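You operate a simulated robot arm through the tools that you are given. There is no shell and no other tool.

The job below is to be done with a simulated robot arm. You get a single attempt, and the scene is never put back.

TASK
Draw 2 red tubes from the grey rack into its red tray.
Fine: push the tray in under the red rack drawer and leave it there; the pin goes back down.

The check looks at the end state, three seconds after you hand in, the way a careful person would. Anything else that was tipped, shoved, dropped, spilled or broken makes it a failure.

THE ROBOT
A 7-joint arm with a two-finger parallel gripper, fixed in place. Base frame: the origin is at the foot of the arm, x ahead of it, y to its left, z up; the work surface is at about z = 800. Readings come in mm, rad, newtons and seconds.
With the tool pointing down near the work surface it reaches from about 240 to 680 mm from the base axis. Its first joint turns from -1.152 to 1.152 rad. Payload 2.4 kg.
The TCP is the grasp point between the finger pads, 30 mm short of the fingertips. In the tool frame z runs along the fingers and y along their closing line. Largest opening 94 mm; finger width 28, thickness 10; the body of the gripper, 50 by 96 mm, starts 55 mm behind the TCP.
Orientation is told as [roll, pitch, yaw] about the base's x, y, z axes, in that order, counted from this pose: with the fingers straight down and closing along the base's y, the tool's x points along the base's -x, its y along +y and its z along -z.

THE INTERFACE
- The arm moves only by the tool servo_tool. Its argument "commands" is a list that holds one entry, the list of rows, each a list of 7 numbers: the shift along the tool's x, y, z in units of 400 mm (1.0 is 400 mm), then the turn, a rotation vector about the tool's x, y, z in units of 45 degrees (1.0 is 45 degrees), then the gripper command, from -1 (shut) to 1 (fully open), values between in proportion. In form: [[[dx, dy, dz, ax, ay, az, claw], ...]]. A call has 1 to 20 rows; each row is the pose to reach, as a shift and turn from the pose commanded when the call began, along the tool's axes at that moment. A call with a number of a shift or a turn outside -1 to 1 is refused whole. Each row takes 0.2 s and may step no farther than 50 mm and 0.15 rad from the row before; otherwise, or with a gripper value out of range, the whole call is refused. Where a pose cannot be reached the arm comes as near as it can. A force on the tool above 90 N (or 10 N above the force at the start of the call, whichever is more), or a blocked arm, ends the call early, and 0.2 s more pass. Each finger travels about 153 mm/s and halts on what it meets, pressing with about 44 N; the grip force reading is that of the motor and also rises with nothing between the fingers. The clock runs only during rows and for 0.2 s after the last one: add rows that repeat a pose to give the fingers time. The reply holds the time, the measured pose of the TCP, the force on the tool along the base axes, the opening and the grip force, in the units named above and with some noise, with the torque about the TCP (base axes, N m) and any sound that the robot's microphone picked up.
- Cameras (640 x 400 px; columns grow to the right, rows downward): "scene" is fixed at [52.4, 493.5, 1446]; the picture's right is [-0.55, -0.83, 0.00], its down [-0.47, 0.31, -0.83] and it looks along [0.69, -0.46, -0.56] (base axes); focal length 214 px, centre (320, 200). "wrist" rides on the gripper at [76, 14, -102] in the tool frame; the picture's right is [-0.18, 0.98, 0.00], its down [-0.75, -0.14, -0.64] and it looks along [-0.63, -0.12, 0.77] (tool axes); focal length 243 px, centre (320, 200). There is no depth. A picture from a camera that has moved, and an enlarged one, comes with that camera's place and axes in the base frame and with its lens.
- grab_frame(camera): a new picture of that camera. No time passes.
- zoom(camera, box): a new picture of the part [left, top, right, bottom] of that camera's present view, enlarged. No time passes.
- close_job(): hands the job in; it is judged then, once.

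Places have to be worked out from the pictures, the camera data and where the tool is seen. Open the gripper and draw the arm clear of the work before you hand the job in, unless the task says otherwise.

The tools are called after ">>>" by a JSON object that holds its "name" and its "arguments". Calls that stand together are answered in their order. servo_tool: Moves the arm, as the interface text tells. Its arguments: {"type":"object","properties":{"commands":{"type":"array","items":{"type":"array","items":{"type":"array","items":{"type":"number"}}}}},"required":["commands"]} The other tools are called the same way: grab_frame (camera) takes a picture; zoom (camera, box) takes an enlarged picture of a part of a camera's view; close_job () hands the job in.

At the start:

```text
time_s: 0.0
tcp_pos: [240.3, 248.6, 1333.9]
ee_rot: [0.0, 0.0, -0.001]
wrist_force: [0.4, -0.2, 0.6]
moment: [-0.01, 0.01, 0.01]
gripper_width: 93.8
gripper_force: 0.0
```

scene: 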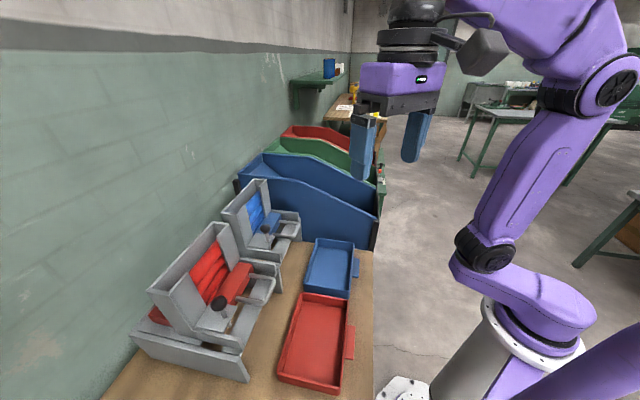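
wrist: 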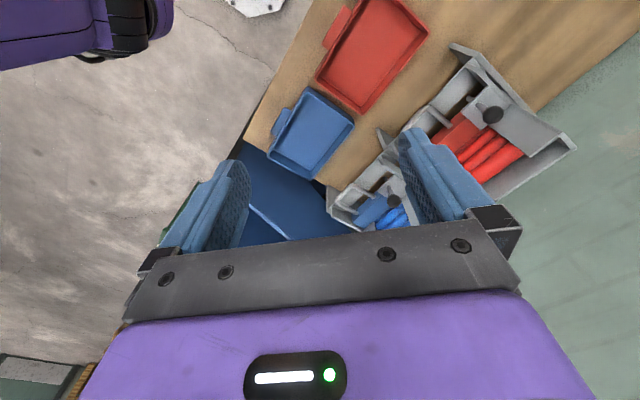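

The pictures show a grey rack with red tubes and a dark pin knob, and a red tray in front. I'll enlarge the parts to understand the mechanism before moving.

>>> {"name": "zoom", "arguments": {"camera": "scene", "box": [120, 160, 380, 400]}}

>>> {"name": "zoom", "arguments": {"camera": "wrist", "box": [240, 0, 600, 240]}}

>>> {"name": "zoom", "arguments": {"camera": "scene", "box": [130, 210, 290, 390]}}

>>> {"name": "zoom", "arguments": {"camera": "wrist", "box": [400, 30, 590, 220]}}

```text
1.67 times, centred on (250, 280) of scene
camera zoom: at [52.4, 493.5, 1446.0], right [-0.55, -0.83, 0.0], down [-0.47, 0.31, -0.83], along [0.69, -0.46, -0.56], focal length 358 px, centre (437, 67)
```

zoom: 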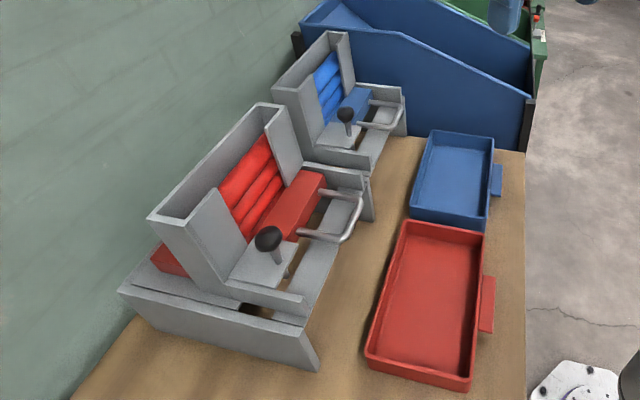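

```text
1.67 times, centred on (420, 120) of wrist
camera zoom: at [165.4, 264.6, 1433.7], right [0.18, 0.98, 0.0], down [0.75, -0.14, 0.64], along [0.63, -0.12, -0.77], focal length 404 px, centre (153, 333)
```

zoom: 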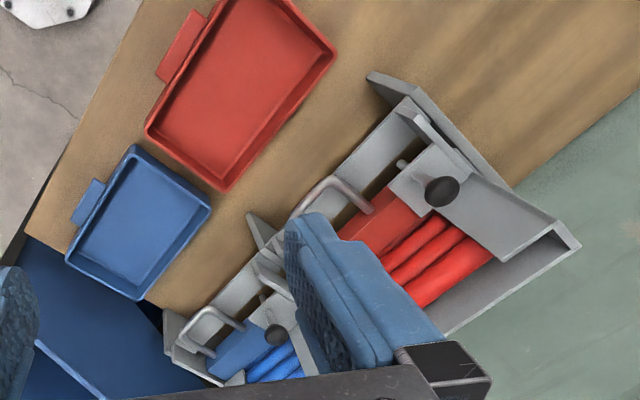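

```text
2.22 times, centred on (210, 300) of scene
camera zoom: at [52.4, 493.5, 1446.0], right [-0.55, -0.83, 0.0], down [-0.47, 0.31, -0.83], along [0.69, -0.46, -0.56], focal length 477 px, centre (564, -22)
```

zoom: 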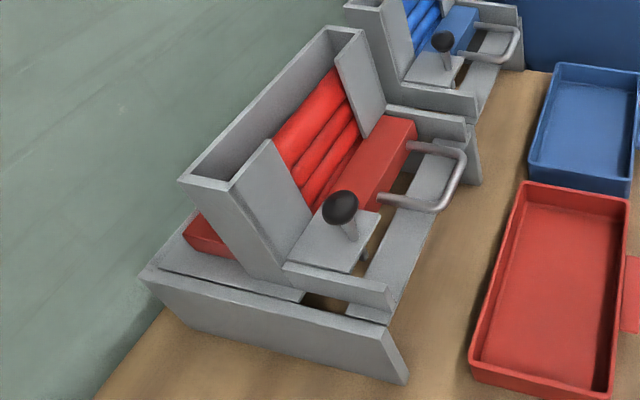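

```text
2.11 times, centred on (495, 125) of wrist
camera zoom: at [165.4, 264.6, 1433.7], right [0.18, 0.98, 0.0], down [0.75, -0.14, 0.64], along [0.63, -0.12, -0.77], focal length 511 px, centre (-48, 358)
```

zoom: 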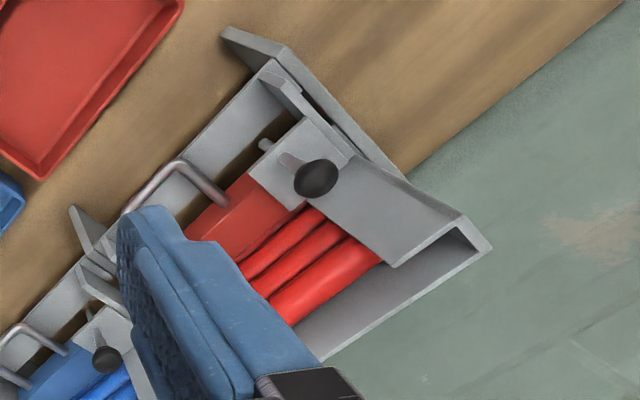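

The rack's geometry is turned about 45° from the base axes; from the two views I put the knob near (374, 529, 1016), the handle bar near z 925, and the tray in front of the rack. I'll turn the tool 45° and move above the rack for a closer look.

>>> {"name": "servo_tool", "arguments": {"commands": [[[-0.025, 0.0473, 0.02625, 0, 0, -0.125, 1], [-0.05, 0.0946, 0.0525, 0, 0, -0.25, 1], [-0.075, 0.1419, 0.07875, 0, 0, -0.375, 1], [-0.1, 0.1892, 0.105, 0, 0, -0.5, 1], [-0.125, 0.2365, 0.13125, 0, 0, -0.625, 1], [-0.15, 0.2838, 0.1575, 0, 0, -0.75, 1], [-0.175, 0.3311, 0.18375, 0, 0, -0.875, 1], [-0.2, 0.3785, 0.21, 0, 0, -1.0, 1]]]}}

```text
time_s: 1.8
tcp_pos: [319.0, 401.5, 1247.6]
ee_rot: [0.0, 0.001, 0.788]
wrist_force: [0.7, 0.3, 0.5]
moment: [0.0, 0.0, 0.0]
gripper_width: 94.1
gripper_force: 0.0
```

The arm is at (319, 401, 1248) with the yaw at 45°. I'll take a wrist picture of the rack.

>>> {"name": "grab_frame", "arguments": {"camera": "wrist"}}

>>> {"name": "zoom", "arguments": {"camera": "wrist", "box": [160, 0, 480, 200]}}

```text
taken
camera wrist: at [256.9, 357.3, 1348.2], right [-0.57, 0.82, 0.0], down [0.63, 0.43, 0.64], along [0.53, 0.36, -0.77], focal length 243 px, centre (320, 200)
```

wrist: 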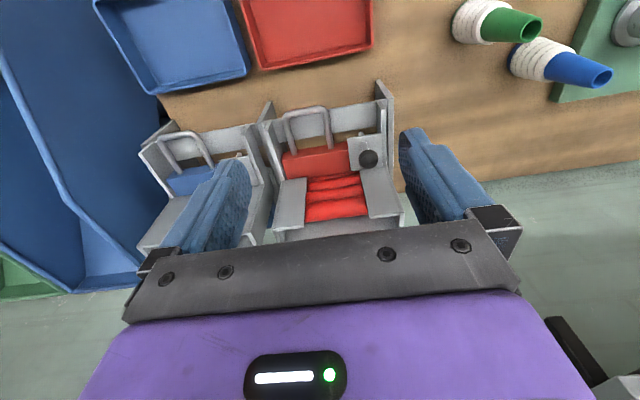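

```text
2.00 times, centred on (320, 100) of wrist
camera zoom: at [256.9, 357.3, 1348.2], right [-0.57, 0.82, 0.0], down [0.63, 0.43, 0.64], along [0.53, 0.36, -0.77], focal length 485 px, centre (320, 400)
```

zoom: 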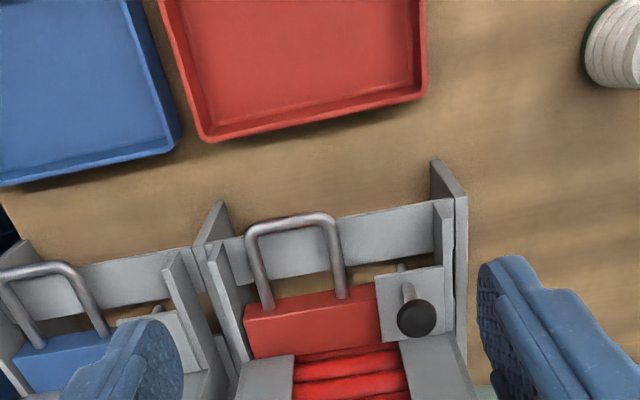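

The overhead view shows the drawer (red block with a U handle), a slot opening in front of it, and a pin with a black knob through the grey plate. I'll lower the arm in front of the rack, tilted, to look at it from the front and below the deck.

>>> {"name": "servo_tool", "arguments": {"commands": [[[0.0435, -0.004, 0.09, 0, -0.083, 0, 1], [0.087, -0.008, 0.18, 0, -0.167, 0, 1], [0.1305, -0.013, 0.27, 0, -0.25, 0, 1], [0.174, -0.017, 0.36, 0, -0.333, 0, 1], [0.2175, -0.021, 0.45, 0, -0.417, 0, 1], [0.261, -0.025, 0.54, 0, -0.5, 0, 1], [0.3045, -0.03, 0.63, 0, -0.583, 0, 1], [0.348, -0.034, 0.72, 0, -0.667, 0, 1]]]}}

>>> {"name": "grab_frame", "arguments": {"camera": "wrist"}}

>>> {"name": "grab_frame", "arguments": {"camera": "scene"}}

```text
time_s: 3.8
tcp_pos: [277.4, 264.8, 957.3]
ee_rot: [-0.111, -0.478, 0.783]
wrist_force: [-0.3, -0.7, -0.9]
moment: [0.0, 0.02, -0.02]
gripper_width: 94.2
gripper_force: 0.0
stopped in row 8: the arm was blocked; the commanded pose is now the measured one
```

```text
taken
camera wrist: at [179.6, 203.1, 1010.0], right [-0.54, 0.84, -0.01], down [0.31, 0.21, 0.93], along [0.78, 0.5, -0.37], focal length 243 px, centre (320, 200)
```

wrist: 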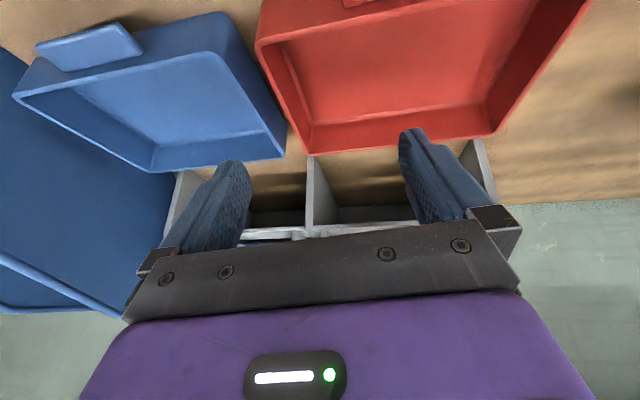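

```text
taken
```

scene: 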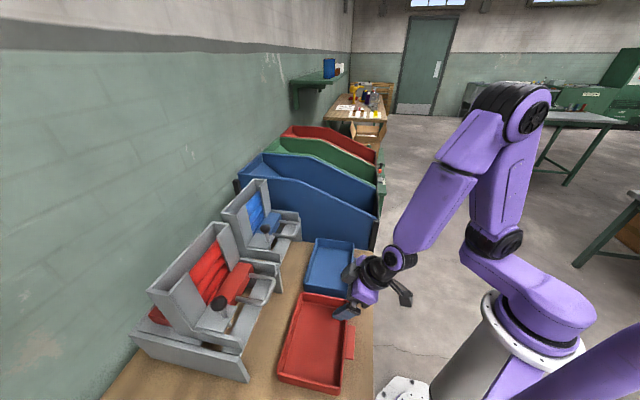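

The arm neared a joint limit but is free of contact; the picture shows an open bay between the side plates under the red rack. I'll enlarge the bay and the drawer front.

>>> {"name": "zoom", "arguments": {"camera": "wrist", "box": [230, 110, 510, 260]}}

>>> {"name": "zoom", "arguments": {"camera": "scene", "box": [180, 240, 290, 340]}}

```text
2.29 times, centred on (370, 185) of wrist
camera zoom: at [179.6, 203.1, 1010.0], right [-0.54, 0.84, -0.01], down [0.31, 0.21, 0.93], along [0.78, 0.5, -0.37], focal length 555 px, centre (206, 234)
```

zoom: 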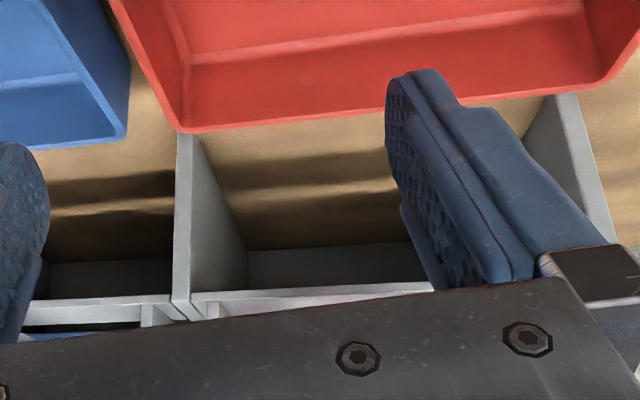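

```text
4.00 times, centred on (235, 290) of scene
camera zoom: at [52.5, 493.4, 1446.0], right [-0.55, -0.83, 0.0], down [-0.47, 0.31, -0.83], along [0.69, -0.46, -0.56], focal length 858 px, centre (660, -160)
```

zoom: 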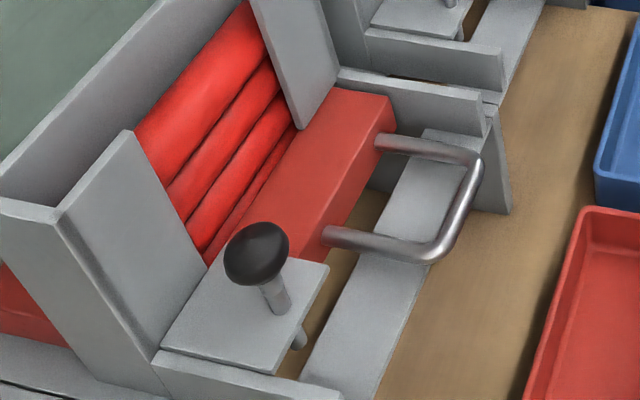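

The bay under the red rack is open from the front with a rear wall deep inside, so the tray's depth position will matter. I'll untilt and rise above the front of the rack for a close view of the drawer, opening and pin.

>>> {"name": "servo_tool", "arguments": {"commands": [[[-0.0806, 0.01425, -0.0101, -0.01735, 0.076, -0.0046, 1], [-0.1612, 0.0285, -0.0202, -0.0347, 0.152, -0.0092, 1], [-0.2419, 0.0427, -0.0304, -0.052, 0.228, -0.0139, 1], [-0.3225, 0.057, -0.0405, -0.0694, 0.304, -0.0185, 1], [-0.4031, 0.0712, -0.0506, -0.0867, 0.38, -0.0231, 1], [-0.4837, 0.0855, -0.0607, -0.1041, 0.456, -0.0277, 1], [-0.5644, 0.0997, -0.0709, -0.1214, 0.532, -0.0324, 1], [-0.645, 0.114, -0.081, -0.1388, 0.608, -0.037, 1]]]}}

>>> {"name": "grab_frame", "arguments": {"camera": "wrist"}}

>>> {"name": "zoom", "arguments": {"camera": "wrist", "box": [180, 0, 460, 175]}}

```text
time_s: 5.6
tcp_pos: [394.3, 453.5, 1100.9]
ee_rot: [0.001, 0.001, 0.788]
wrist_force: [1.3, 0.7, 0.0]
moment: [0.0, -0.02, 0.02]
gripper_width: 94.0
gripper_force: 0.1
```

```text
taken
camera wrist: at [331.1, 409.7, 1202.2], right [-0.57, 0.82, 0.0], down [0.63, 0.44, 0.64], along [0.53, 0.36, -0.77], focal length 243 px, centre (320, 200)
```

wrist: 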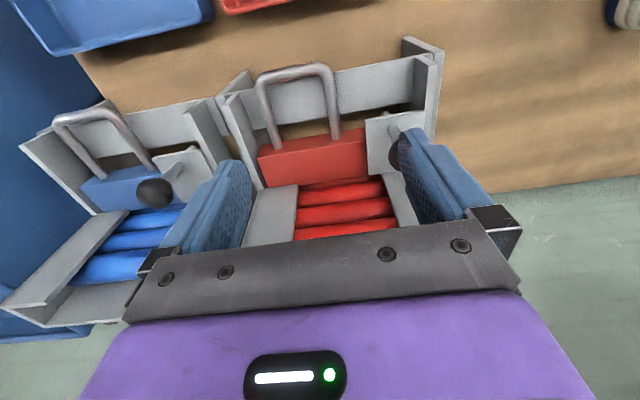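

```text
2.29 times, centred on (320, 88) of wrist
camera zoom: at [331.1, 409.7, 1202.2], right [-0.57, 0.82, 0.0], down [0.63, 0.44, 0.64], along [0.53, 0.36, -0.77], focal length 555 px, centre (320, 457)
```

zoom: 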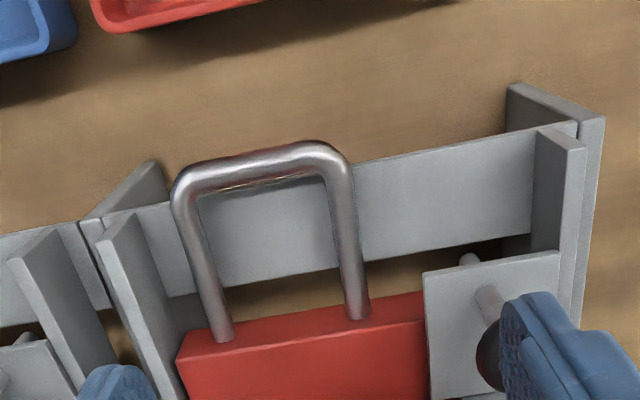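

The drawer's handle bar is near z 940, about 70 mm in front of the drawer block, and the deck slot lies just behind the front cross plate. I'll draw back over the tray to measure the tray and the bay width.

>>> {"name": "servo_tool", "arguments": {"commands": [[[0.1, 0.001, 0, 0, 0, 0, 1], [0.2, 0.003, 0, 0, 0, 0, 1], [0.3, 0.004, 0, 0, 0, 0, 1], [0.4, 0.006, 0, 0, 0, 0, 1], [0.499, 0.007, 0, 0, 0, 0, 1]]]}}

>>> {"name": "grab_frame", "arguments": {"camera": "wrist"}}

>>> {"name": "zoom", "arguments": {"camera": "wrist", "box": [180, 0, 500, 200]}}

```text
time_s: 6.8
tcp_pos: [251.4, 314.1, 1101.7]
ee_rot: [0.002, 0.001, 0.788]
wrist_force: [0.2, 0.6, 0.5]
moment: [-0.05, 0.01, 0.0]
gripper_width: 93.9
gripper_force: 0.0
```

```text
taken
camera wrist: at [188.3, 269.7, 1202.4], right [-0.57, 0.82, 0.0], down [0.63, 0.43, 0.64], along [0.53, 0.36, -0.77], focal length 243 px, centre (320, 200)
```

wrist: 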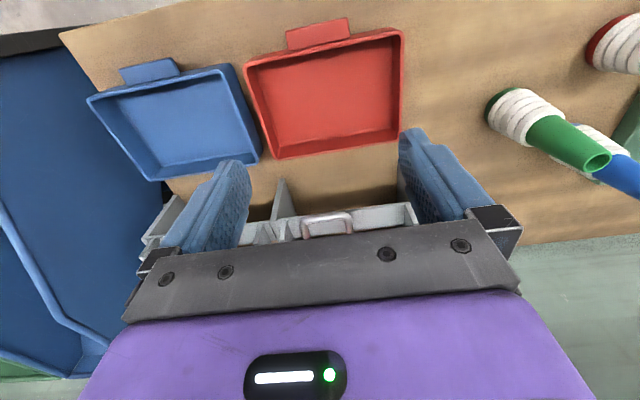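

```text
2.00 times, centred on (340, 100) of wrist
camera zoom: at [188.3, 269.7, 1202.4], right [-0.57, 0.82, 0.0], down [0.63, 0.43, 0.64], along [0.53, 0.36, -0.77], focal length 485 px, centre (280, 400)
```

zoom: 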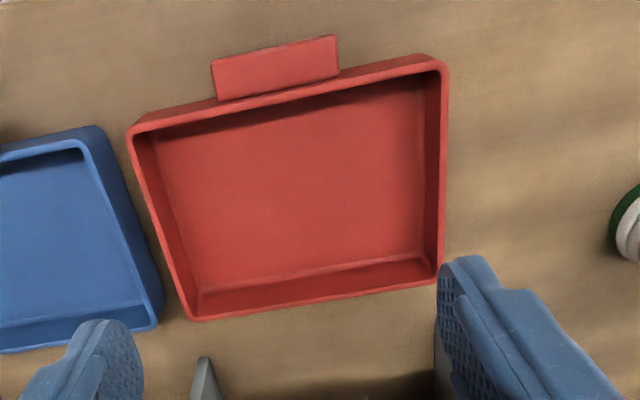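

The tray rim measures about 211 × 150 mm, centred near s≈47 (along the bench) and roughly facing the bay. I'll zoom on the right bay plate, then shift sideways to see the other plate and judge the side clearance.

>>> {"name": "zoom", "arguments": {"camera": "wrist", "box": [230, 130, 430, 240]}}

>>> {"name": "servo_tool", "arguments": {"commands": [[[-0.05, 0.09, 0, 0, 0, 0, 1], [-0.1, 0.1875, 0, 0, 0, 0, 1]]]}}

>>> {"name": "grab_frame", "arguments": {"camera": "wrist"}}

>>> {"name": "zoom", "arguments": {"camera": "wrist", "box": [200, 60, 420, 220]}}

```text
3.20 times, centred on (330, 185) of wrist
camera zoom: at [188.3, 269.7, 1202.4], right [-0.57, 0.82, 0.0], down [0.63, 0.43, 0.64], along [0.53, 0.36, -0.77], focal length 776 px, centre (288, 248)
```

zoom: 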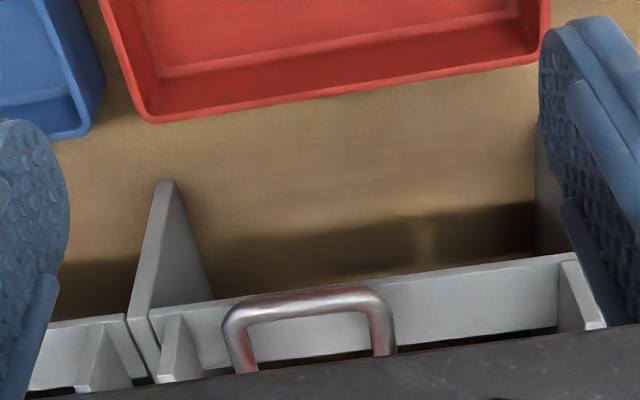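

```text
time_s: 7.4
tcp_pos: [228.2, 395.3, 1102.5]
ee_rot: [0.002, 0.0, 0.787]
wrist_force: [0.0, 0.4, 0.7]
moment: [-0.01, -0.02, 0.0]
gripper_width: 94.3
gripper_force: 0.1
```

```text
taken
camera wrist: at [164.7, 352.0, 1202.6], right [-0.57, 0.82, 0.0], down [0.63, 0.43, 0.64], along [0.53, 0.36, -0.77], focal length 243 px, centre (320, 200)
```

wrist: 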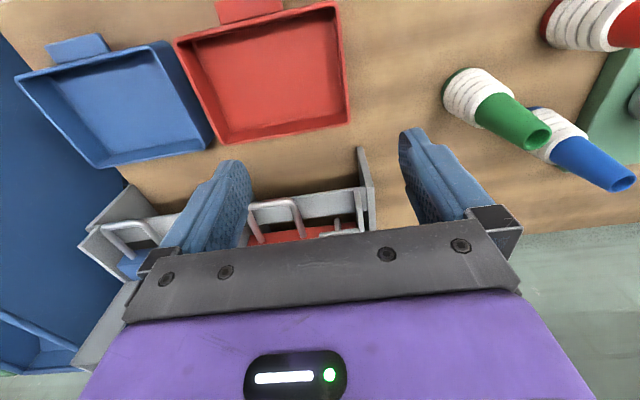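

```text
2.50 times, centred on (310, 140) of wrist
camera zoom: at [164.7, 352.0, 1202.6], right [-0.57, 0.82, 0.0], down [0.63, 0.43, 0.64], along [0.53, 0.36, -0.77], focal length 606 px, centre (345, 350)
```

zoom: 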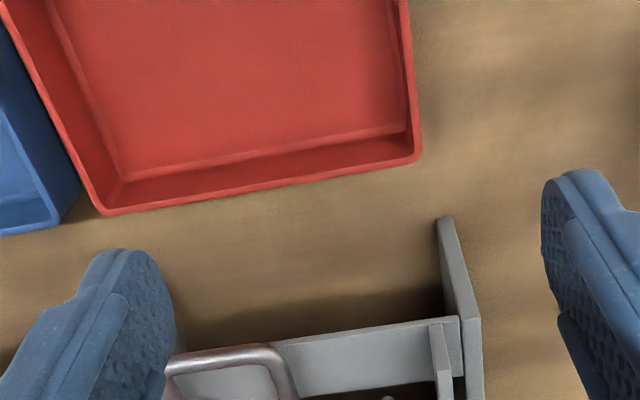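

The bay's inner width measures about 221 mm (s −63 to 158) and the tray about 212 mm, centred within a few mm of it, so it must go in straight. I'll look more closely at the tray's tab to find its height.

>>> {"name": "zoom", "arguments": {"camera": "scene", "box": [270, 280, 370, 400]}}

>>> {"name": "zoom", "arguments": {"camera": "wrist", "box": [20, 0, 360, 170]}}

```text
3.33 times, centred on (320, 340) of scene
camera zoom: at [52.4, 493.4, 1446.0], right [-0.55, -0.83, 0.0], down [-0.47, 0.31, -0.83], along [0.69, -0.46, -0.56], focal length 715 px, centre (320, -267)
```

zoom: 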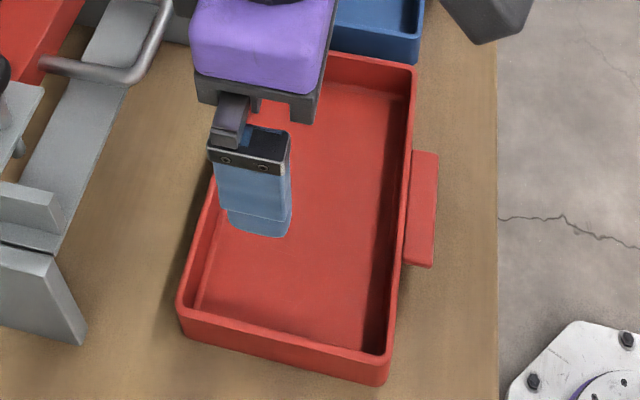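

```text
1.88 times, centred on (190, 85) of wrist
camera zoom: at [164.7, 352.0, 1202.6], right [-0.57, 0.82, 0.0], down [0.63, 0.43, 0.64], along [0.53, 0.36, -0.77], focal length 457 px, centre (565, 416)
```

zoom: 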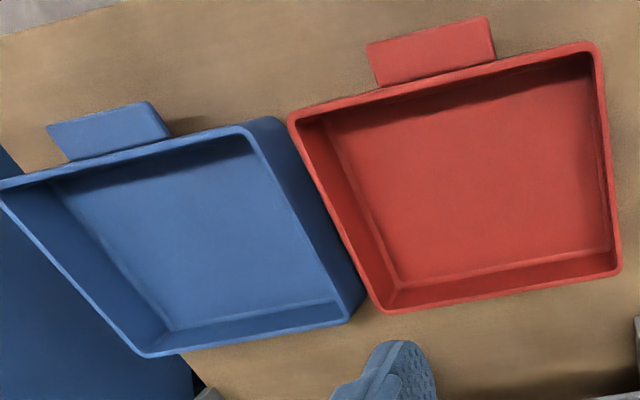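

The tab is about 77 mm wide (s 11–87), near z 835, and the tray lines up with the bay within about 2 mm. I'll place the open fingers above the tab, closing along the bench direction, and check before descending.

>>> {"name": "servo_tool", "arguments": {"commands": [[[0.036, -0.029, 0.084, 0, 0, 0, 1], [0.0725, -0.058, 0.169, 0, 0, 0, 1], [0.109, -0.087, 0.253, 0, 0, 0, 1], [0.145, -0.116, 0.337, 0, 0, 0, 1], [0.181, -0.145, 0.422, 0, 0, 0, 1], [0.2175, -0.174, 0.506, 0, 0, 0, 1], [0.2175, -0.174, 0.506, 0, 0, 0, 1]]]}}

>>> {"name": "grab_frame", "arguments": {"camera": "wrist"}}

>>> {"name": "zoom", "arguments": {"camera": "scene", "box": [260, 230, 420, 400]}}

```text
time_s: 9.0
tcp_pos: [215.4, 285.5, 896.9]
ee_rot: [0.0, -0.003, 0.787]
wrist_force: [-0.3, -0.5, 0.1]
moment: [0.0, 0.02, 0.01]
gripper_width: 94.2
gripper_force: 0.0
```

```text
taken
camera wrist: at [151.5, 241.7, 998.0], right [-0.57, 0.82, 0.0], down [0.63, 0.43, 0.64], along [0.53, 0.36, -0.77], focal length 243 px, centre (320, 200)
```

wrist: 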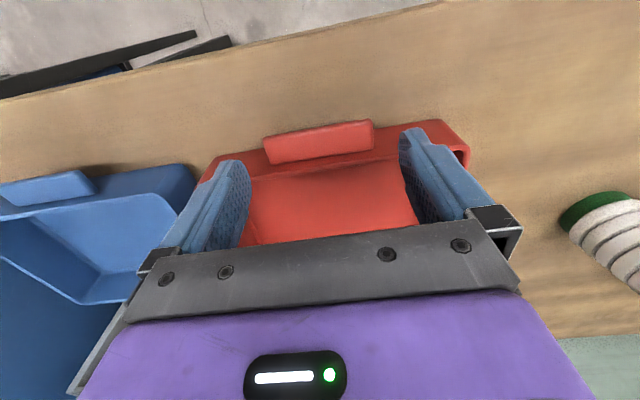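

```text
2.35 times, centred on (340, 315) of scene
camera zoom: at [52.4, 493.5, 1446.0], right [-0.55, -0.83, 0.0], down [-0.47, 0.31, -0.83], along [0.69, -0.46, -0.56], focal length 505 px, centre (273, -71)
```

zoom: 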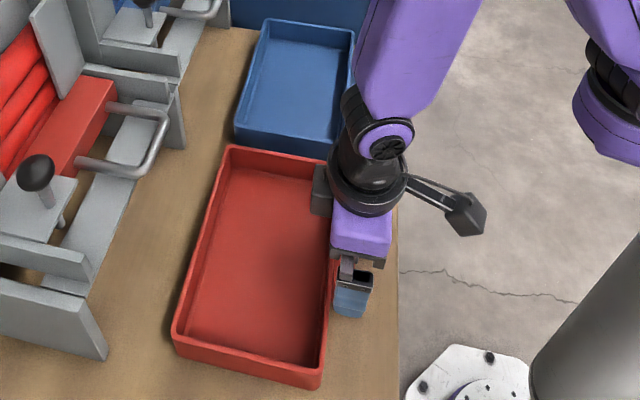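

The fingers straddle the tab with about 6–7 mm each side. I'll descend to TCP z≈845 and close on the tab.

>>> {"name": "servo_tool", "arguments": {"commands": [[[0, -0.0025, 0.065, 0, 0, 0, 1], [0, -0.0025, 0.13, 0, 0, 0, 1], [0, -0.0025, 0.13, 0, 0, 0, 0.9], [0, -0.0025, 0.13, 0, 0, 0, 0.7], [0, -0.0025, 0.13, 0, 0, 0, 0.5], [0, -0.0025, 0.13, 0, 0, 0, 0.5]]]}}

>>> {"name": "grab_frame", "arguments": {"camera": "wrist"}}

>>> {"name": "zoom", "arguments": {"camera": "scene", "box": [260, 230, 420, 400]}}

```text
time_s: 10.4
tcp_pos: [215.6, 281.8, 845.7]
ee_rot: [0.001, -0.001, 0.786]
wrist_force: [1.0, 0.5, -0.4]
moment: [-0.03, 0.13, -0.03]
gripper_width: 79.3
gripper_force: 44.0
```

```text
taken
camera wrist: at [152.7, 239.4, 946.1], right [-0.57, 0.82, 0.0], down [0.63, 0.43, 0.64], along [0.53, 0.36, -0.77], focal length 243 px, centre (320, 200)
```

wrist: 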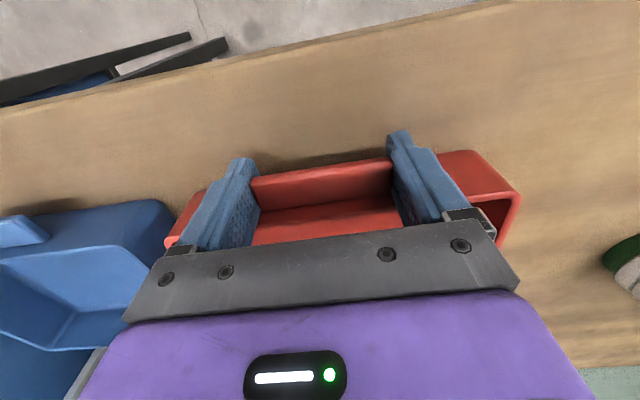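

```text
2.35 times, centred on (340, 315) of scene
camera zoom: at [52.4, 493.5, 1446.0], right [-0.55, -0.83, 0.0], down [-0.47, 0.31, -0.83], along [0.69, -0.46, -0.56], focal length 505 px, centre (273, -71)
```

zoom: 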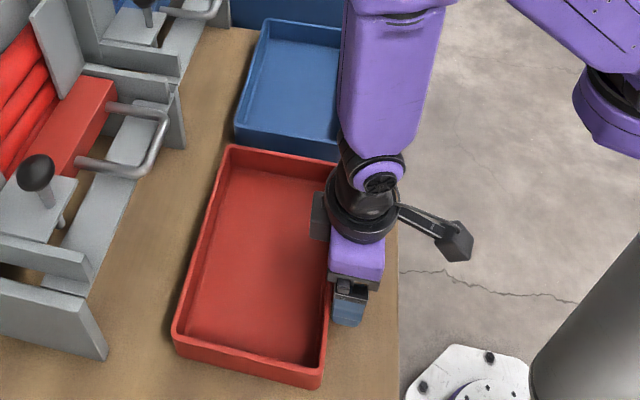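

The tab is held (opening 79 mm, 44 N) and the tray has not shifted. I'll push the tray 45 mm straight toward the rack and check its alignment before it enters the bay.

>>> {"name": "servo_tool", "arguments": {"commands": [[[-0.02, 0, 0, 0, 0, 0, 0.5], [-0.045, 0, 0, 0, 0, 0, 0.5], [-0.07, 0, 0, 0, 0, 0, 0.5], [-0.095, 0, 0, 0, 0, 0, 0.5], [-0.1125, 0, 0, 0, 0, 0, 0.5]]]}}

>>> {"name": "grab_frame", "arguments": {"camera": "wrist"}}

>>> {"name": "zoom", "arguments": {"camera": "scene", "box": [180, 230, 370, 400]}}

```text
time_s: 11.6
tcp_pos: [248.5, 315.0, 847.2]
ee_rot: [0.0, 0.0, 0.786]
wrist_force: [0.0, 0.4, 0.5]
moment: [-0.11, 0.14, -0.02]
gripper_width: 79.6
gripper_force: 43.5
```

```text
taken
camera wrist: at [185.3, 271.6, 946.9], right [-0.57, 0.82, 0.0], down [0.63, 0.43, 0.64], along [0.53, 0.36, -0.77], focal length 243 px, centre (320, 200)
```

wrist: 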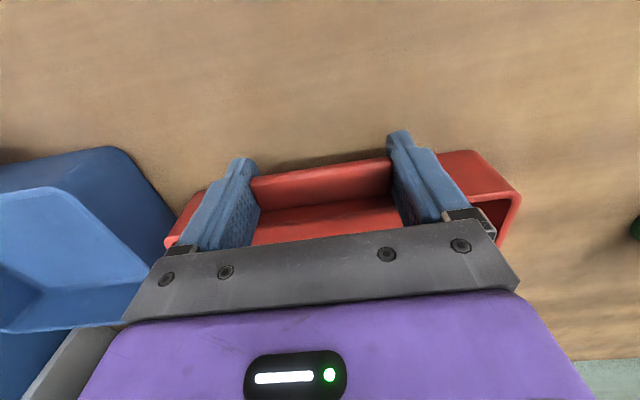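

```text
2.35 times, centred on (275, 315) of scene
camera zoom: at [52.4, 493.5, 1446.0], right [-0.55, -0.83, 0.0], down [-0.47, 0.31, -0.83], along [0.69, -0.46, -0.56], focal length 505 px, centre (426, -71)
```

zoom: 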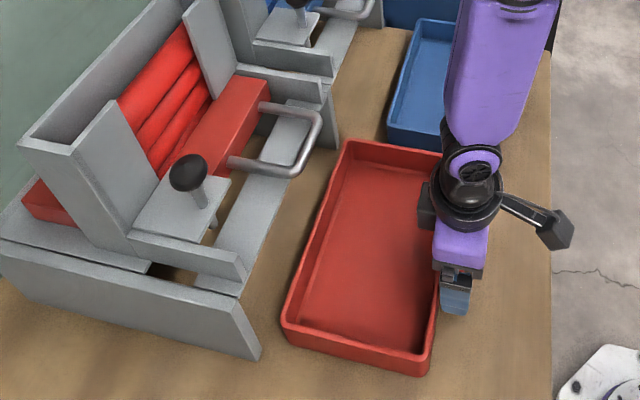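

The tray slid straight with the gripper. Before it enters the bay I'll release and look straight down on both far corners against the plates.

>>> {"name": "servo_tool", "arguments": {"commands": [[[0, 0, 0, 0, 0, 0, 0.75], [0, 0, 0, 0, 0, 0, 1], [0, 0, -0.1, 0, 0, 0, 1], [0, 0, -0.2, 0, 0, 0, 1], [0, 0, -0.3, 0, 0, 0, 1], [-0.02, 0, -0.4, 0, 0, 0, 1], [-0.08, -0.001, -0.5, 0, 0, 0, 1], [-0.17, -0.003, -0.57, 0, 0, 0, 1], [-0.27, -0.006, -0.62, 0, 0, 0, 1], [-0.38, -0.009, -0.635, 0, 0, 0, 1], [-0.46, -0.012, -0.635, 0, 0, 0, 1], [-0.503, -0.013, -0.635, 0, 0, 0, 1]]]}}

>>> {"name": "grab_frame", "arguments": {"camera": "wrist"}}

>>> {"name": "zoom", "arguments": {"camera": "wrist", "box": [190, 0, 450, 130]}}

```text
time_s: 14.2
tcp_pos: [394.9, 453.3, 1100.3]
ee_rot: [-0.001, 0.002, 0.789]
wrist_force: [0.1, -0.4, -0.2]
moment: [-0.01, 0.01, 0.01]
gripper_width: 94.0
gripper_force: 0.0
```

```text
taken
camera wrist: at [331.7, 410.1, 1201.0], right [-0.57, 0.82, 0.0], down [0.63, 0.43, 0.64], along [0.53, 0.36, -0.77], focal length 243 px, centre (320, 200)
```

wrist: 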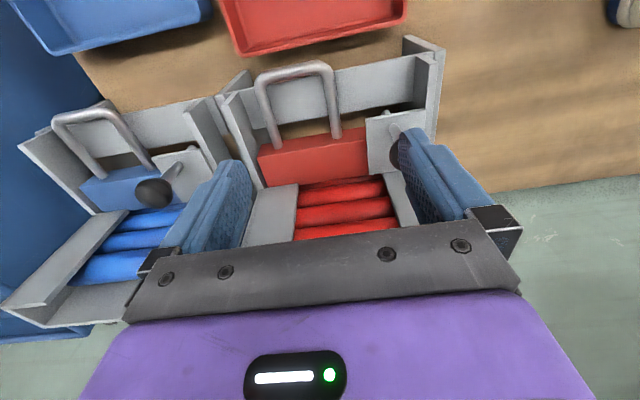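

```text
2.46 times, centred on (320, 65) of wrist
camera zoom: at [331.7, 410.1, 1201.0], right [-0.57, 0.82, 0.0], down [0.63, 0.43, 0.64], along [0.53, 0.36, -0.77], focal length 597 px, centre (320, 532)
```

zoom: 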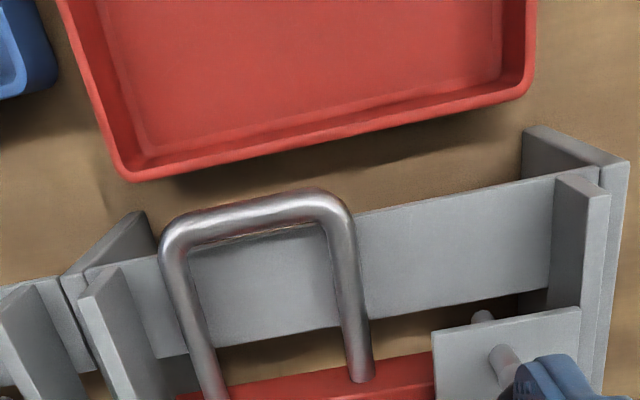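

Measured from above, the tray (s −59 to 151) will pass between the plates (s −64 to 158) with about 4 mm and 7 mm to spare. I'll go back, re-grip the tab and push on with a 1 mm correction.

>>> {"name": "servo_tool", "arguments": {"commands": [[[0.1, 0.003, 0, 0, 0, 0, 1], [0.2, 0.006, 0.02, 0, 0, 0, 1], [0.3, 0.008, 0.06, 0, 0, 0, 1], [0.4, 0.011, 0.12, 0, 0, 0, 1], [0.48, 0.014, 0.2, 0, 0, 0, 1], [0.503, 0.0142, 0.3, 0, 0, 0, 1], [0.503, 0.0142, 0.42, 0, 0, 0, 1], [0.503, 0.0142, 0.53, 0, 0, 0, 1], [0.503, 0.0142, 0.6, 0, 0, 0, 1], [0.503, 0.0142, 0.633, 0, 0, 0, 1], [0.503, 0.0142, 0.633, 0, 0, 0, 0.75], [0.503, 0.0142, 0.633, 0, 0, 0, 0.5], [0.503, 0.0142, 0.633, 0, 0, 0, 0.5]]]}}

>>> {"name": "grab_frame", "arguments": {"camera": "wrist"}}

```text
time_s: 17.0
tcp_pos: [248.1, 316.7, 847.6]
ee_rot: [0.0, 0.001, 0.785]
wrist_force: [-0.2, 0.2, 0.2]
moment: [-0.11, 0.2, 0.03]
gripper_width: 79.5
gripper_force: 43.9
```

```text
taken
camera wrist: at [185.1, 272.1, 948.1], right [-0.57, 0.82, 0.0], down [0.63, 0.43, 0.64], along [0.53, 0.36, -0.77], focal length 243 px, centre (320, 200)
```

wrist: 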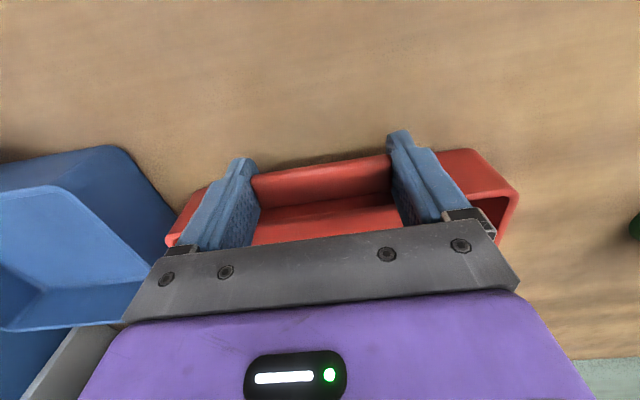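

The tab is held again. I'll push 30 mm to bring the tray's front end between the plates, watching the force.

>>> {"name": "servo_tool", "arguments": {"commands": [[[-0.02, 0.0006, 0, 0, 0, 0, 0.5], [-0.04, 0.001, 0, 0, 0, 0, 0.5], [-0.06, 0.0013, 0, 0, 0, 0, 0.5], [-0.08, 0.0013, 0, 0, 0, 0, 0.5]]]}}

>>> {"name": "zoom", "arguments": {"camera": "scene", "box": [180, 230, 370, 400]}}

```text
time_s: 18.0
tcp_pos: [270.6, 338.2, 849.0]
ee_rot: [0.0, 0.001, 0.787]
wrist_force: [-1.5, -2.2, 6.6]
moment: [0.18, -0.13, -0.05]
gripper_width: 79.4
gripper_force: 44.0
```

```text
2.35 times, centred on (275, 315) of scene
camera zoom: at [52.3, 493.3, 1446.0], right [-0.55, -0.83, 0.0], down [-0.47, 0.31, -0.83], along [0.69, -0.46, -0.56], focal length 505 px, centre (426, -71)
```

zoom: 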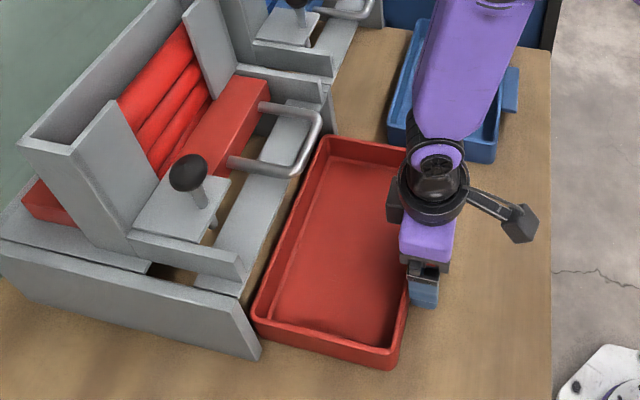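

The tray's end has entered between the plates without side force. I'll push on another 40 mm.

>>> {"name": "servo_tool", "arguments": {"commands": [[[-0.02, 0, 0, 0, 0, 0, 0.5], [-0.04, 0, 0, 0, 0, 0, 0.5], [-0.06, 0, 0, 0, 0, 0, 0.5], [-0.08, 0, 0, 0, 0, 0, 0.5], [-0.1, 0, 0, 0, 0, 0, 0.5]]]}}

>>> {"name": "zoom", "arguments": {"camera": "scene", "box": [180, 230, 370, 400]}}

```text
time_s: 19.2
tcp_pos: [297.6, 366.6, 848.2]
ee_rot: [0.001, -0.001, 0.789]
wrist_force: [-5.9, -4.3, 16.9]
moment: [0.25, -0.14, -0.01]
gripper_width: 79.6
gripper_force: 44.0
```

```text
2.35 times, centred on (275, 315) of scene
camera zoom: at [52.1, 493.1, 1446.1], right [-0.55, -0.83, 0.0], down [-0.47, 0.31, -0.83], along [0.69, -0.46, -0.56], focal length 505 px, centre (426, -71)
```

zoom: 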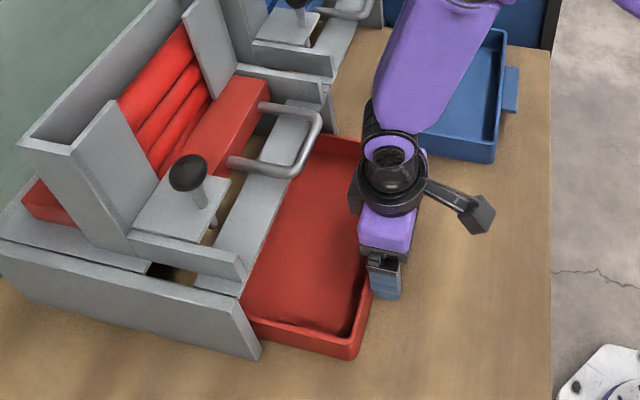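

The tray goes in smoothly, with a light drag and about 17 N upward on the tool. I'll ease the height by 1.5 mm and push another 38 mm.

>>> {"name": "servo_tool", "arguments": {"commands": [[[0, 0, -0.004, 0, 0, 0, 0.5], [-0.02, 0, -0.004, 0, 0, 0, 0.5], [-0.04, 0, -0.004, 0, 0, 0, 0.5], [-0.06, 0, -0.004, 0, 0, 0, 0.5], [-0.08, 0, -0.004, 0, 0, 0, 0.5], [-0.095, 0, -0.004, 0, 0, 0, 0.5]]]}}

>>> {"name": "zoom", "arguments": {"camera": "scene", "box": [180, 230, 370, 400]}}

>>> {"name": "grab_frame", "arguments": {"camera": "wrist"}}

```text
time_s: 20.6
tcp_pos: [324.6, 393.0, 848.7]
ee_rot: [0.0, -0.001, 0.789]
wrist_force: [0.1, -0.2, 1.2]
moment: [-0.13, 0.12, 0.01]
gripper_width: 79.5
gripper_force: 44.0
```

```text
2.35 times, centred on (275, 315) of scene
camera zoom: at [52.4, 493.5, 1446.0], right [-0.55, -0.83, 0.0], down [-0.47, 0.31, -0.83], along [0.69, -0.46, -0.56], focal length 505 px, centre (426, -71)
```

zoom: 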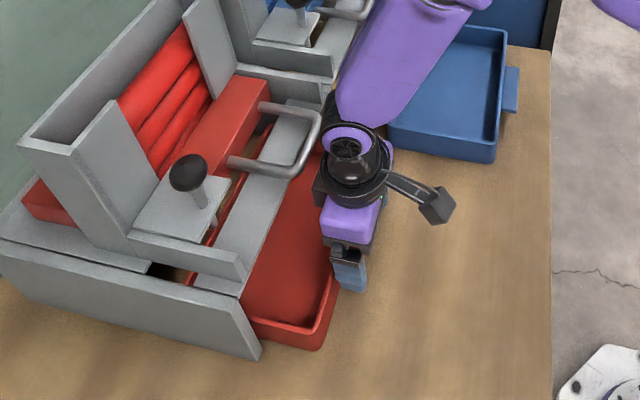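

```text
taken
camera wrist: at [261.7, 349.7, 948.9], right [-0.57, 0.82, 0.0], down [0.63, 0.43, 0.64], along [0.53, 0.36, -0.77], focal length 243 px, centre (320, 200)
```

wrist: 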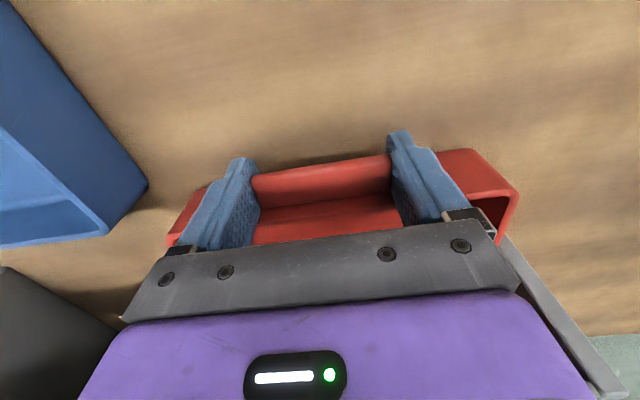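

The tray is about two thirds in, but a vertical gripper would meet the drawer handle if I went much farther. I'll release, rise, back off a little and tilt the tool about 25° so the fingers reach in under the handle.

>>> {"name": "servo_tool", "arguments": {"commands": [[[0, 0, 0, 0, 0, 0, 0.75], [0, 0, 0, 0, 0, 0, 1], [0, 0, -0.07, 0, 0, 0, 1], [0.03, 0, -0.16, 0, 0, 0, 1], [0.06, 0, -0.23, 0, -0.139, 0, 1], [0.08, 0, -0.23, 0, -0.278, 0, 1], [0.09, 0, -0.23, 0, -0.417, 0, 1], [0.09, 0, -0.23, 0, -0.556, 0, 1], [0.09, 0, -0.23, 0, -0.556, 0, 1]]]}}

>>> {"name": "grab_frame", "arguments": {"camera": "wrist"}}

>>> {"name": "zoom", "arguments": {"camera": "scene", "box": [180, 200, 400, 400]}}

```text
time_s: 22.6
tcp_pos: [306.3, 367.1, 940.4]
ee_rot: [-0.027, -0.39, 0.788]
wrist_force: [-0.3, -0.4, -0.7]
moment: [0.02, 0.01, 0.02]
gripper_width: 93.9
gripper_force: 0.1
out of reach, approached as far as the arm can: row 8, 9
```

```text
taken
camera wrist: at [217.0, 301.4, 1003.9], right [-0.57, 0.82, 0.05], down [0.41, 0.23, 0.88], along [0.71, 0.52, -0.47], focal length 243 px, centre (320, 200)
```

wrist: 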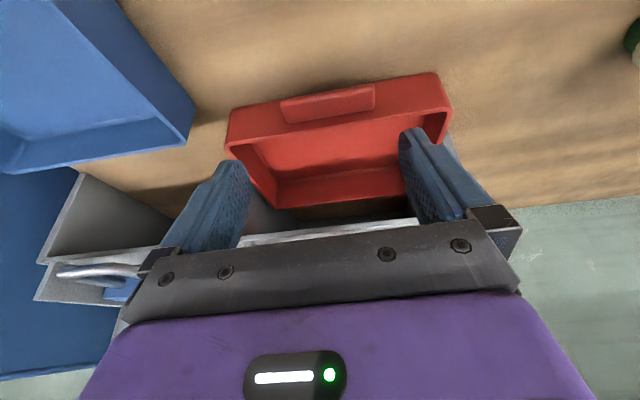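

```text
2.00 times, centred on (290, 300) of scene
camera zoom: at [52.4, 493.5, 1446.0], right [-0.55, -0.83, 0.0], down [-0.47, 0.31, -0.83], along [0.69, -0.46, -0.56], focal length 429 px, centre (380, 0)
```

zoom: 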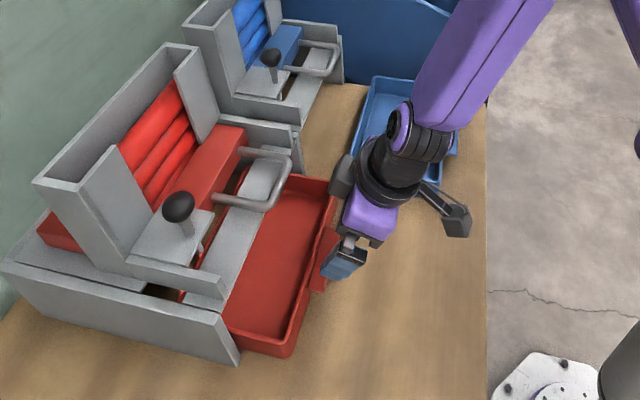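

The arm could only reach about 22° of tilt here. I'll back off to about 20° and read the pose to have a clean starting point.

>>> {"name": "servo_tool", "arguments": {"commands": [[[0, 0, 0, 0, 0.06, 0, 1], [0, 0, 0, 0, 0.12, 0, 1], [0, 0, 0, 0, 0.12, 0, 1]]]}}

```text
time_s: 23.4
tcp_pos: [308.7, 365.8, 940.7]
ee_rot: [-0.036, -0.344, 0.786]
wrist_force: [-0.5, -0.4, 0.7]
moment: [-0.01, -0.01, 0.06]
gripper_width: 94.4
gripper_force: 0.1
```

The pose now has a clean 20° tilt with a small roll. I'll remove the roll and hover over the tab's new place (w≈502, s≈48) at z 940, then look.

>>> {"name": "servo_tool", "arguments": {"commands": [[[-0.03, 0.0104, 0.01, -0.023, 0, 0, 1], [-0.059, 0.0208, 0.0205, -0.046, 0, 0, 1], [-0.059, 0.0208, 0.0205, -0.046, 0, 0, 1]]]}}

>>> {"name": "grab_frame", "arguments": {"camera": "wrist"}}

```text
time_s: 24.2
tcp_pos: [317.3, 389.8, 939.3]
ee_rot: [0.01, -0.297, 0.785]
wrist_force: [-0.4, 0.9, 0.2]
moment: [0.02, 0.01, -0.01]
gripper_width: 94.1
gripper_force: 0.0
out of reach, approached as far as the arm can: row 1
```

```text
taken
camera wrist: at [235.7, 327.5, 1013.4], right [-0.57, 0.82, 0.06], down [0.48, 0.27, 0.83], along [0.66, 0.51, -0.55], focal length 243 px, centre (320, 200)
```

wrist: 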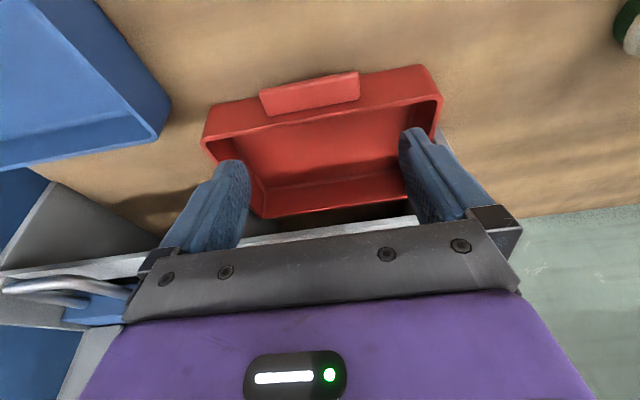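

The tilt is now 17° with the fingers over the tab (tab s 9–88, front edge w≈506). I'll descend about 99 mm and close on the tab.

>>> {"name": "servo_tool", "arguments": {"commands": [[[0.017, -0.0024, 0.06, 0, 0, 0, 1], [0.034, -0.0048, 0.119, 0, 0, 0, 1], [0.051, -0.0072, 0.179, 0, 0, 0, 1], [0.0678, -0.0096, 0.238, 0, 0, 0, 1], [0.0678, -0.0096, 0.238, 0, 0, 0, 1]]]}}

>>> {"name": "grab_frame", "arguments": {"camera": "wrist"}}

>>> {"name": "zoom", "arguments": {"camera": "scene", "box": [180, 200, 400, 400]}}

```text
time_s: 25.4
tcp_pos: [319.5, 389.0, 840.7]
ee_rot: [0.011, -0.296, 0.784]
wrist_force: [-0.3, 0.2, 0.2]
moment: [-0.02, 0.0, 0.05]
gripper_width: 93.9
gripper_force: 0.0
out of reach, approached as far as the arm can: row 3
```

```text
taken
camera wrist: at [237.5, 326.1, 914.1], right [-0.57, 0.82, 0.06], down [0.48, 0.27, 0.83], along [0.66, 0.51, -0.55], focal length 243 px, centre (320, 200)
```

wrist: 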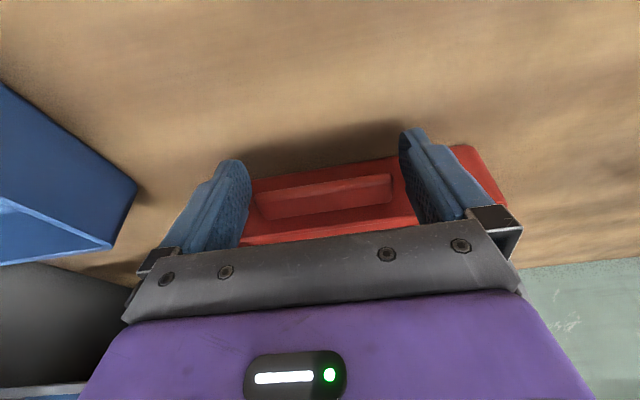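

```text
2.00 times, centred on (290, 300) of scene
camera zoom: at [52.4, 493.5, 1446.0], right [-0.55, -0.83, 0.0], down [-0.47, 0.31, -0.83], along [0.69, -0.46, -0.56], focal length 429 px, centre (380, 0)
```

zoom: 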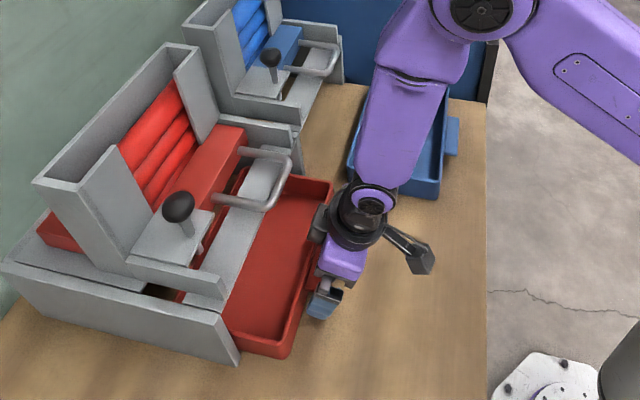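

The fingers straddle the tab. I'll close on it and push 25 mm along the deck direction at constant height.

>>> {"name": "servo_tool", "arguments": {"commands": [[[0, 0, 0, 0, 0, 0, 0.75], [0, 0, 0, 0, 0, 0, 0.5], [0, 0, 0, 0, 0, 0, 0.5], [-0.02, 0, 0.0061, 0, 0, 0, 0.5], [-0.04, 0, 0.0122, 0, 0, 0, 0.5], [-0.06, 0, 0.0184, 0, 0, 0, 0.5]]]}}

>>> {"name": "zoom", "arguments": {"camera": "scene", "box": [180, 200, 400, 400]}}

```text
time_s: 26.8
tcp_pos: [337.9, 406.4, 840.8]
ee_rot: [0.01, -0.3, 0.784]
wrist_force: [-7.0, -5.5, 26.5]
moment: [-0.38, -0.68, -0.16]
gripper_width: 80.7
gripper_force: 8.9
```

```text
2.00 times, centred on (290, 300) of scene
camera zoom: at [51.9, 493.0, 1446.2], right [-0.55, -0.83, 0.0], down [-0.47, 0.31, -0.83], along [0.69, -0.46, -0.56], focal length 429 px, centre (380, 0)
```

zoom: 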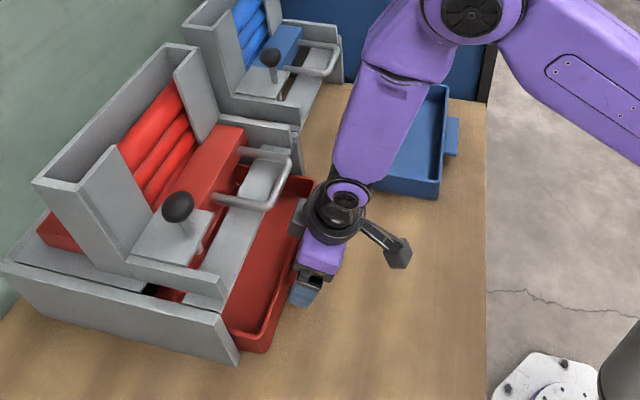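

The tray moved with the fingers, with about 26 N downward load building again. I'll raise by 1.5 mm to relieve it and push the last ~28 mm.

>>> {"name": "servo_tool", "arguments": {"commands": [[[-0.0011, 0, -0.0036, 0, 0, 0, 0.5], [-0.0011, 0, -0.0036, 0, 0, 0, 0.5], [-0.0178, 0, 0.0015, 0, 0, 0, 0.5], [-0.0345, 0, 0.0066, 0, 0, 0, 0.5], [-0.0512, 0, 0.0117, 0, 0, 0, 0.5], [-0.068, 0, 0.0169, 0, 0, 0, 0.5], [-0.068, 0, 0.0169, 0, 0, 0, 0.5]]]}}

>>> {"name": "zoom", "arguments": {"camera": "scene", "box": [180, 200, 400, 400]}}

>>> {"name": "grab_frame", "arguments": {"camera": "wrist"}}

```text
time_s: 28.4
tcp_pos: [354.7, 422.7, 841.5]
ee_rot: [0.011, -0.286, 0.784]
wrist_force: [-35.7, -39.3, 21.7]
moment: [4.05, -4.71, -0.6]
gripper_width: 79.7
gripper_force: 43.8
```

```text
2.00 times, centred on (290, 300) of scene
camera zoom: at [51.1, 492.0, 1446.5], right [-0.55, -0.83, 0.0], down [-0.47, 0.31, -0.83], along [0.69, -0.46, -0.56], focal length 429 px, centre (380, 0)
```

zoom: 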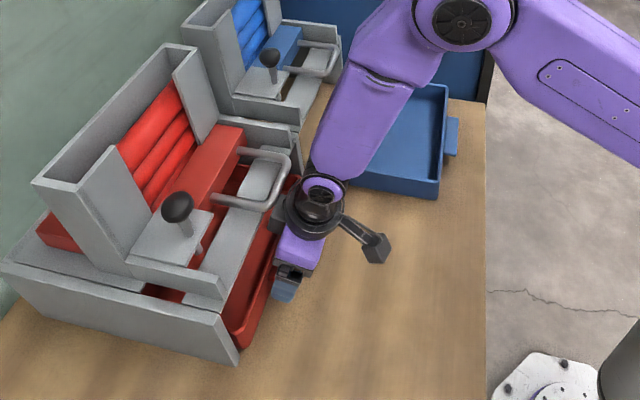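

```text
taken
camera wrist: at [273.8, 361.0, 916.6], right [-0.57, 0.82, 0.06], down [0.49, 0.28, 0.83], along [0.66, 0.5, -0.56], focal length 243 px, centre (320, 200)
```

wrist: 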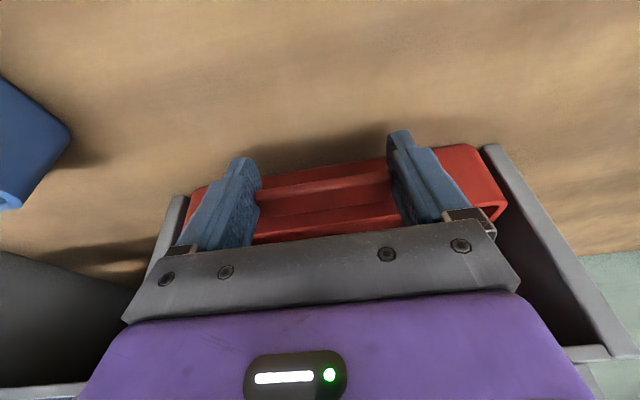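

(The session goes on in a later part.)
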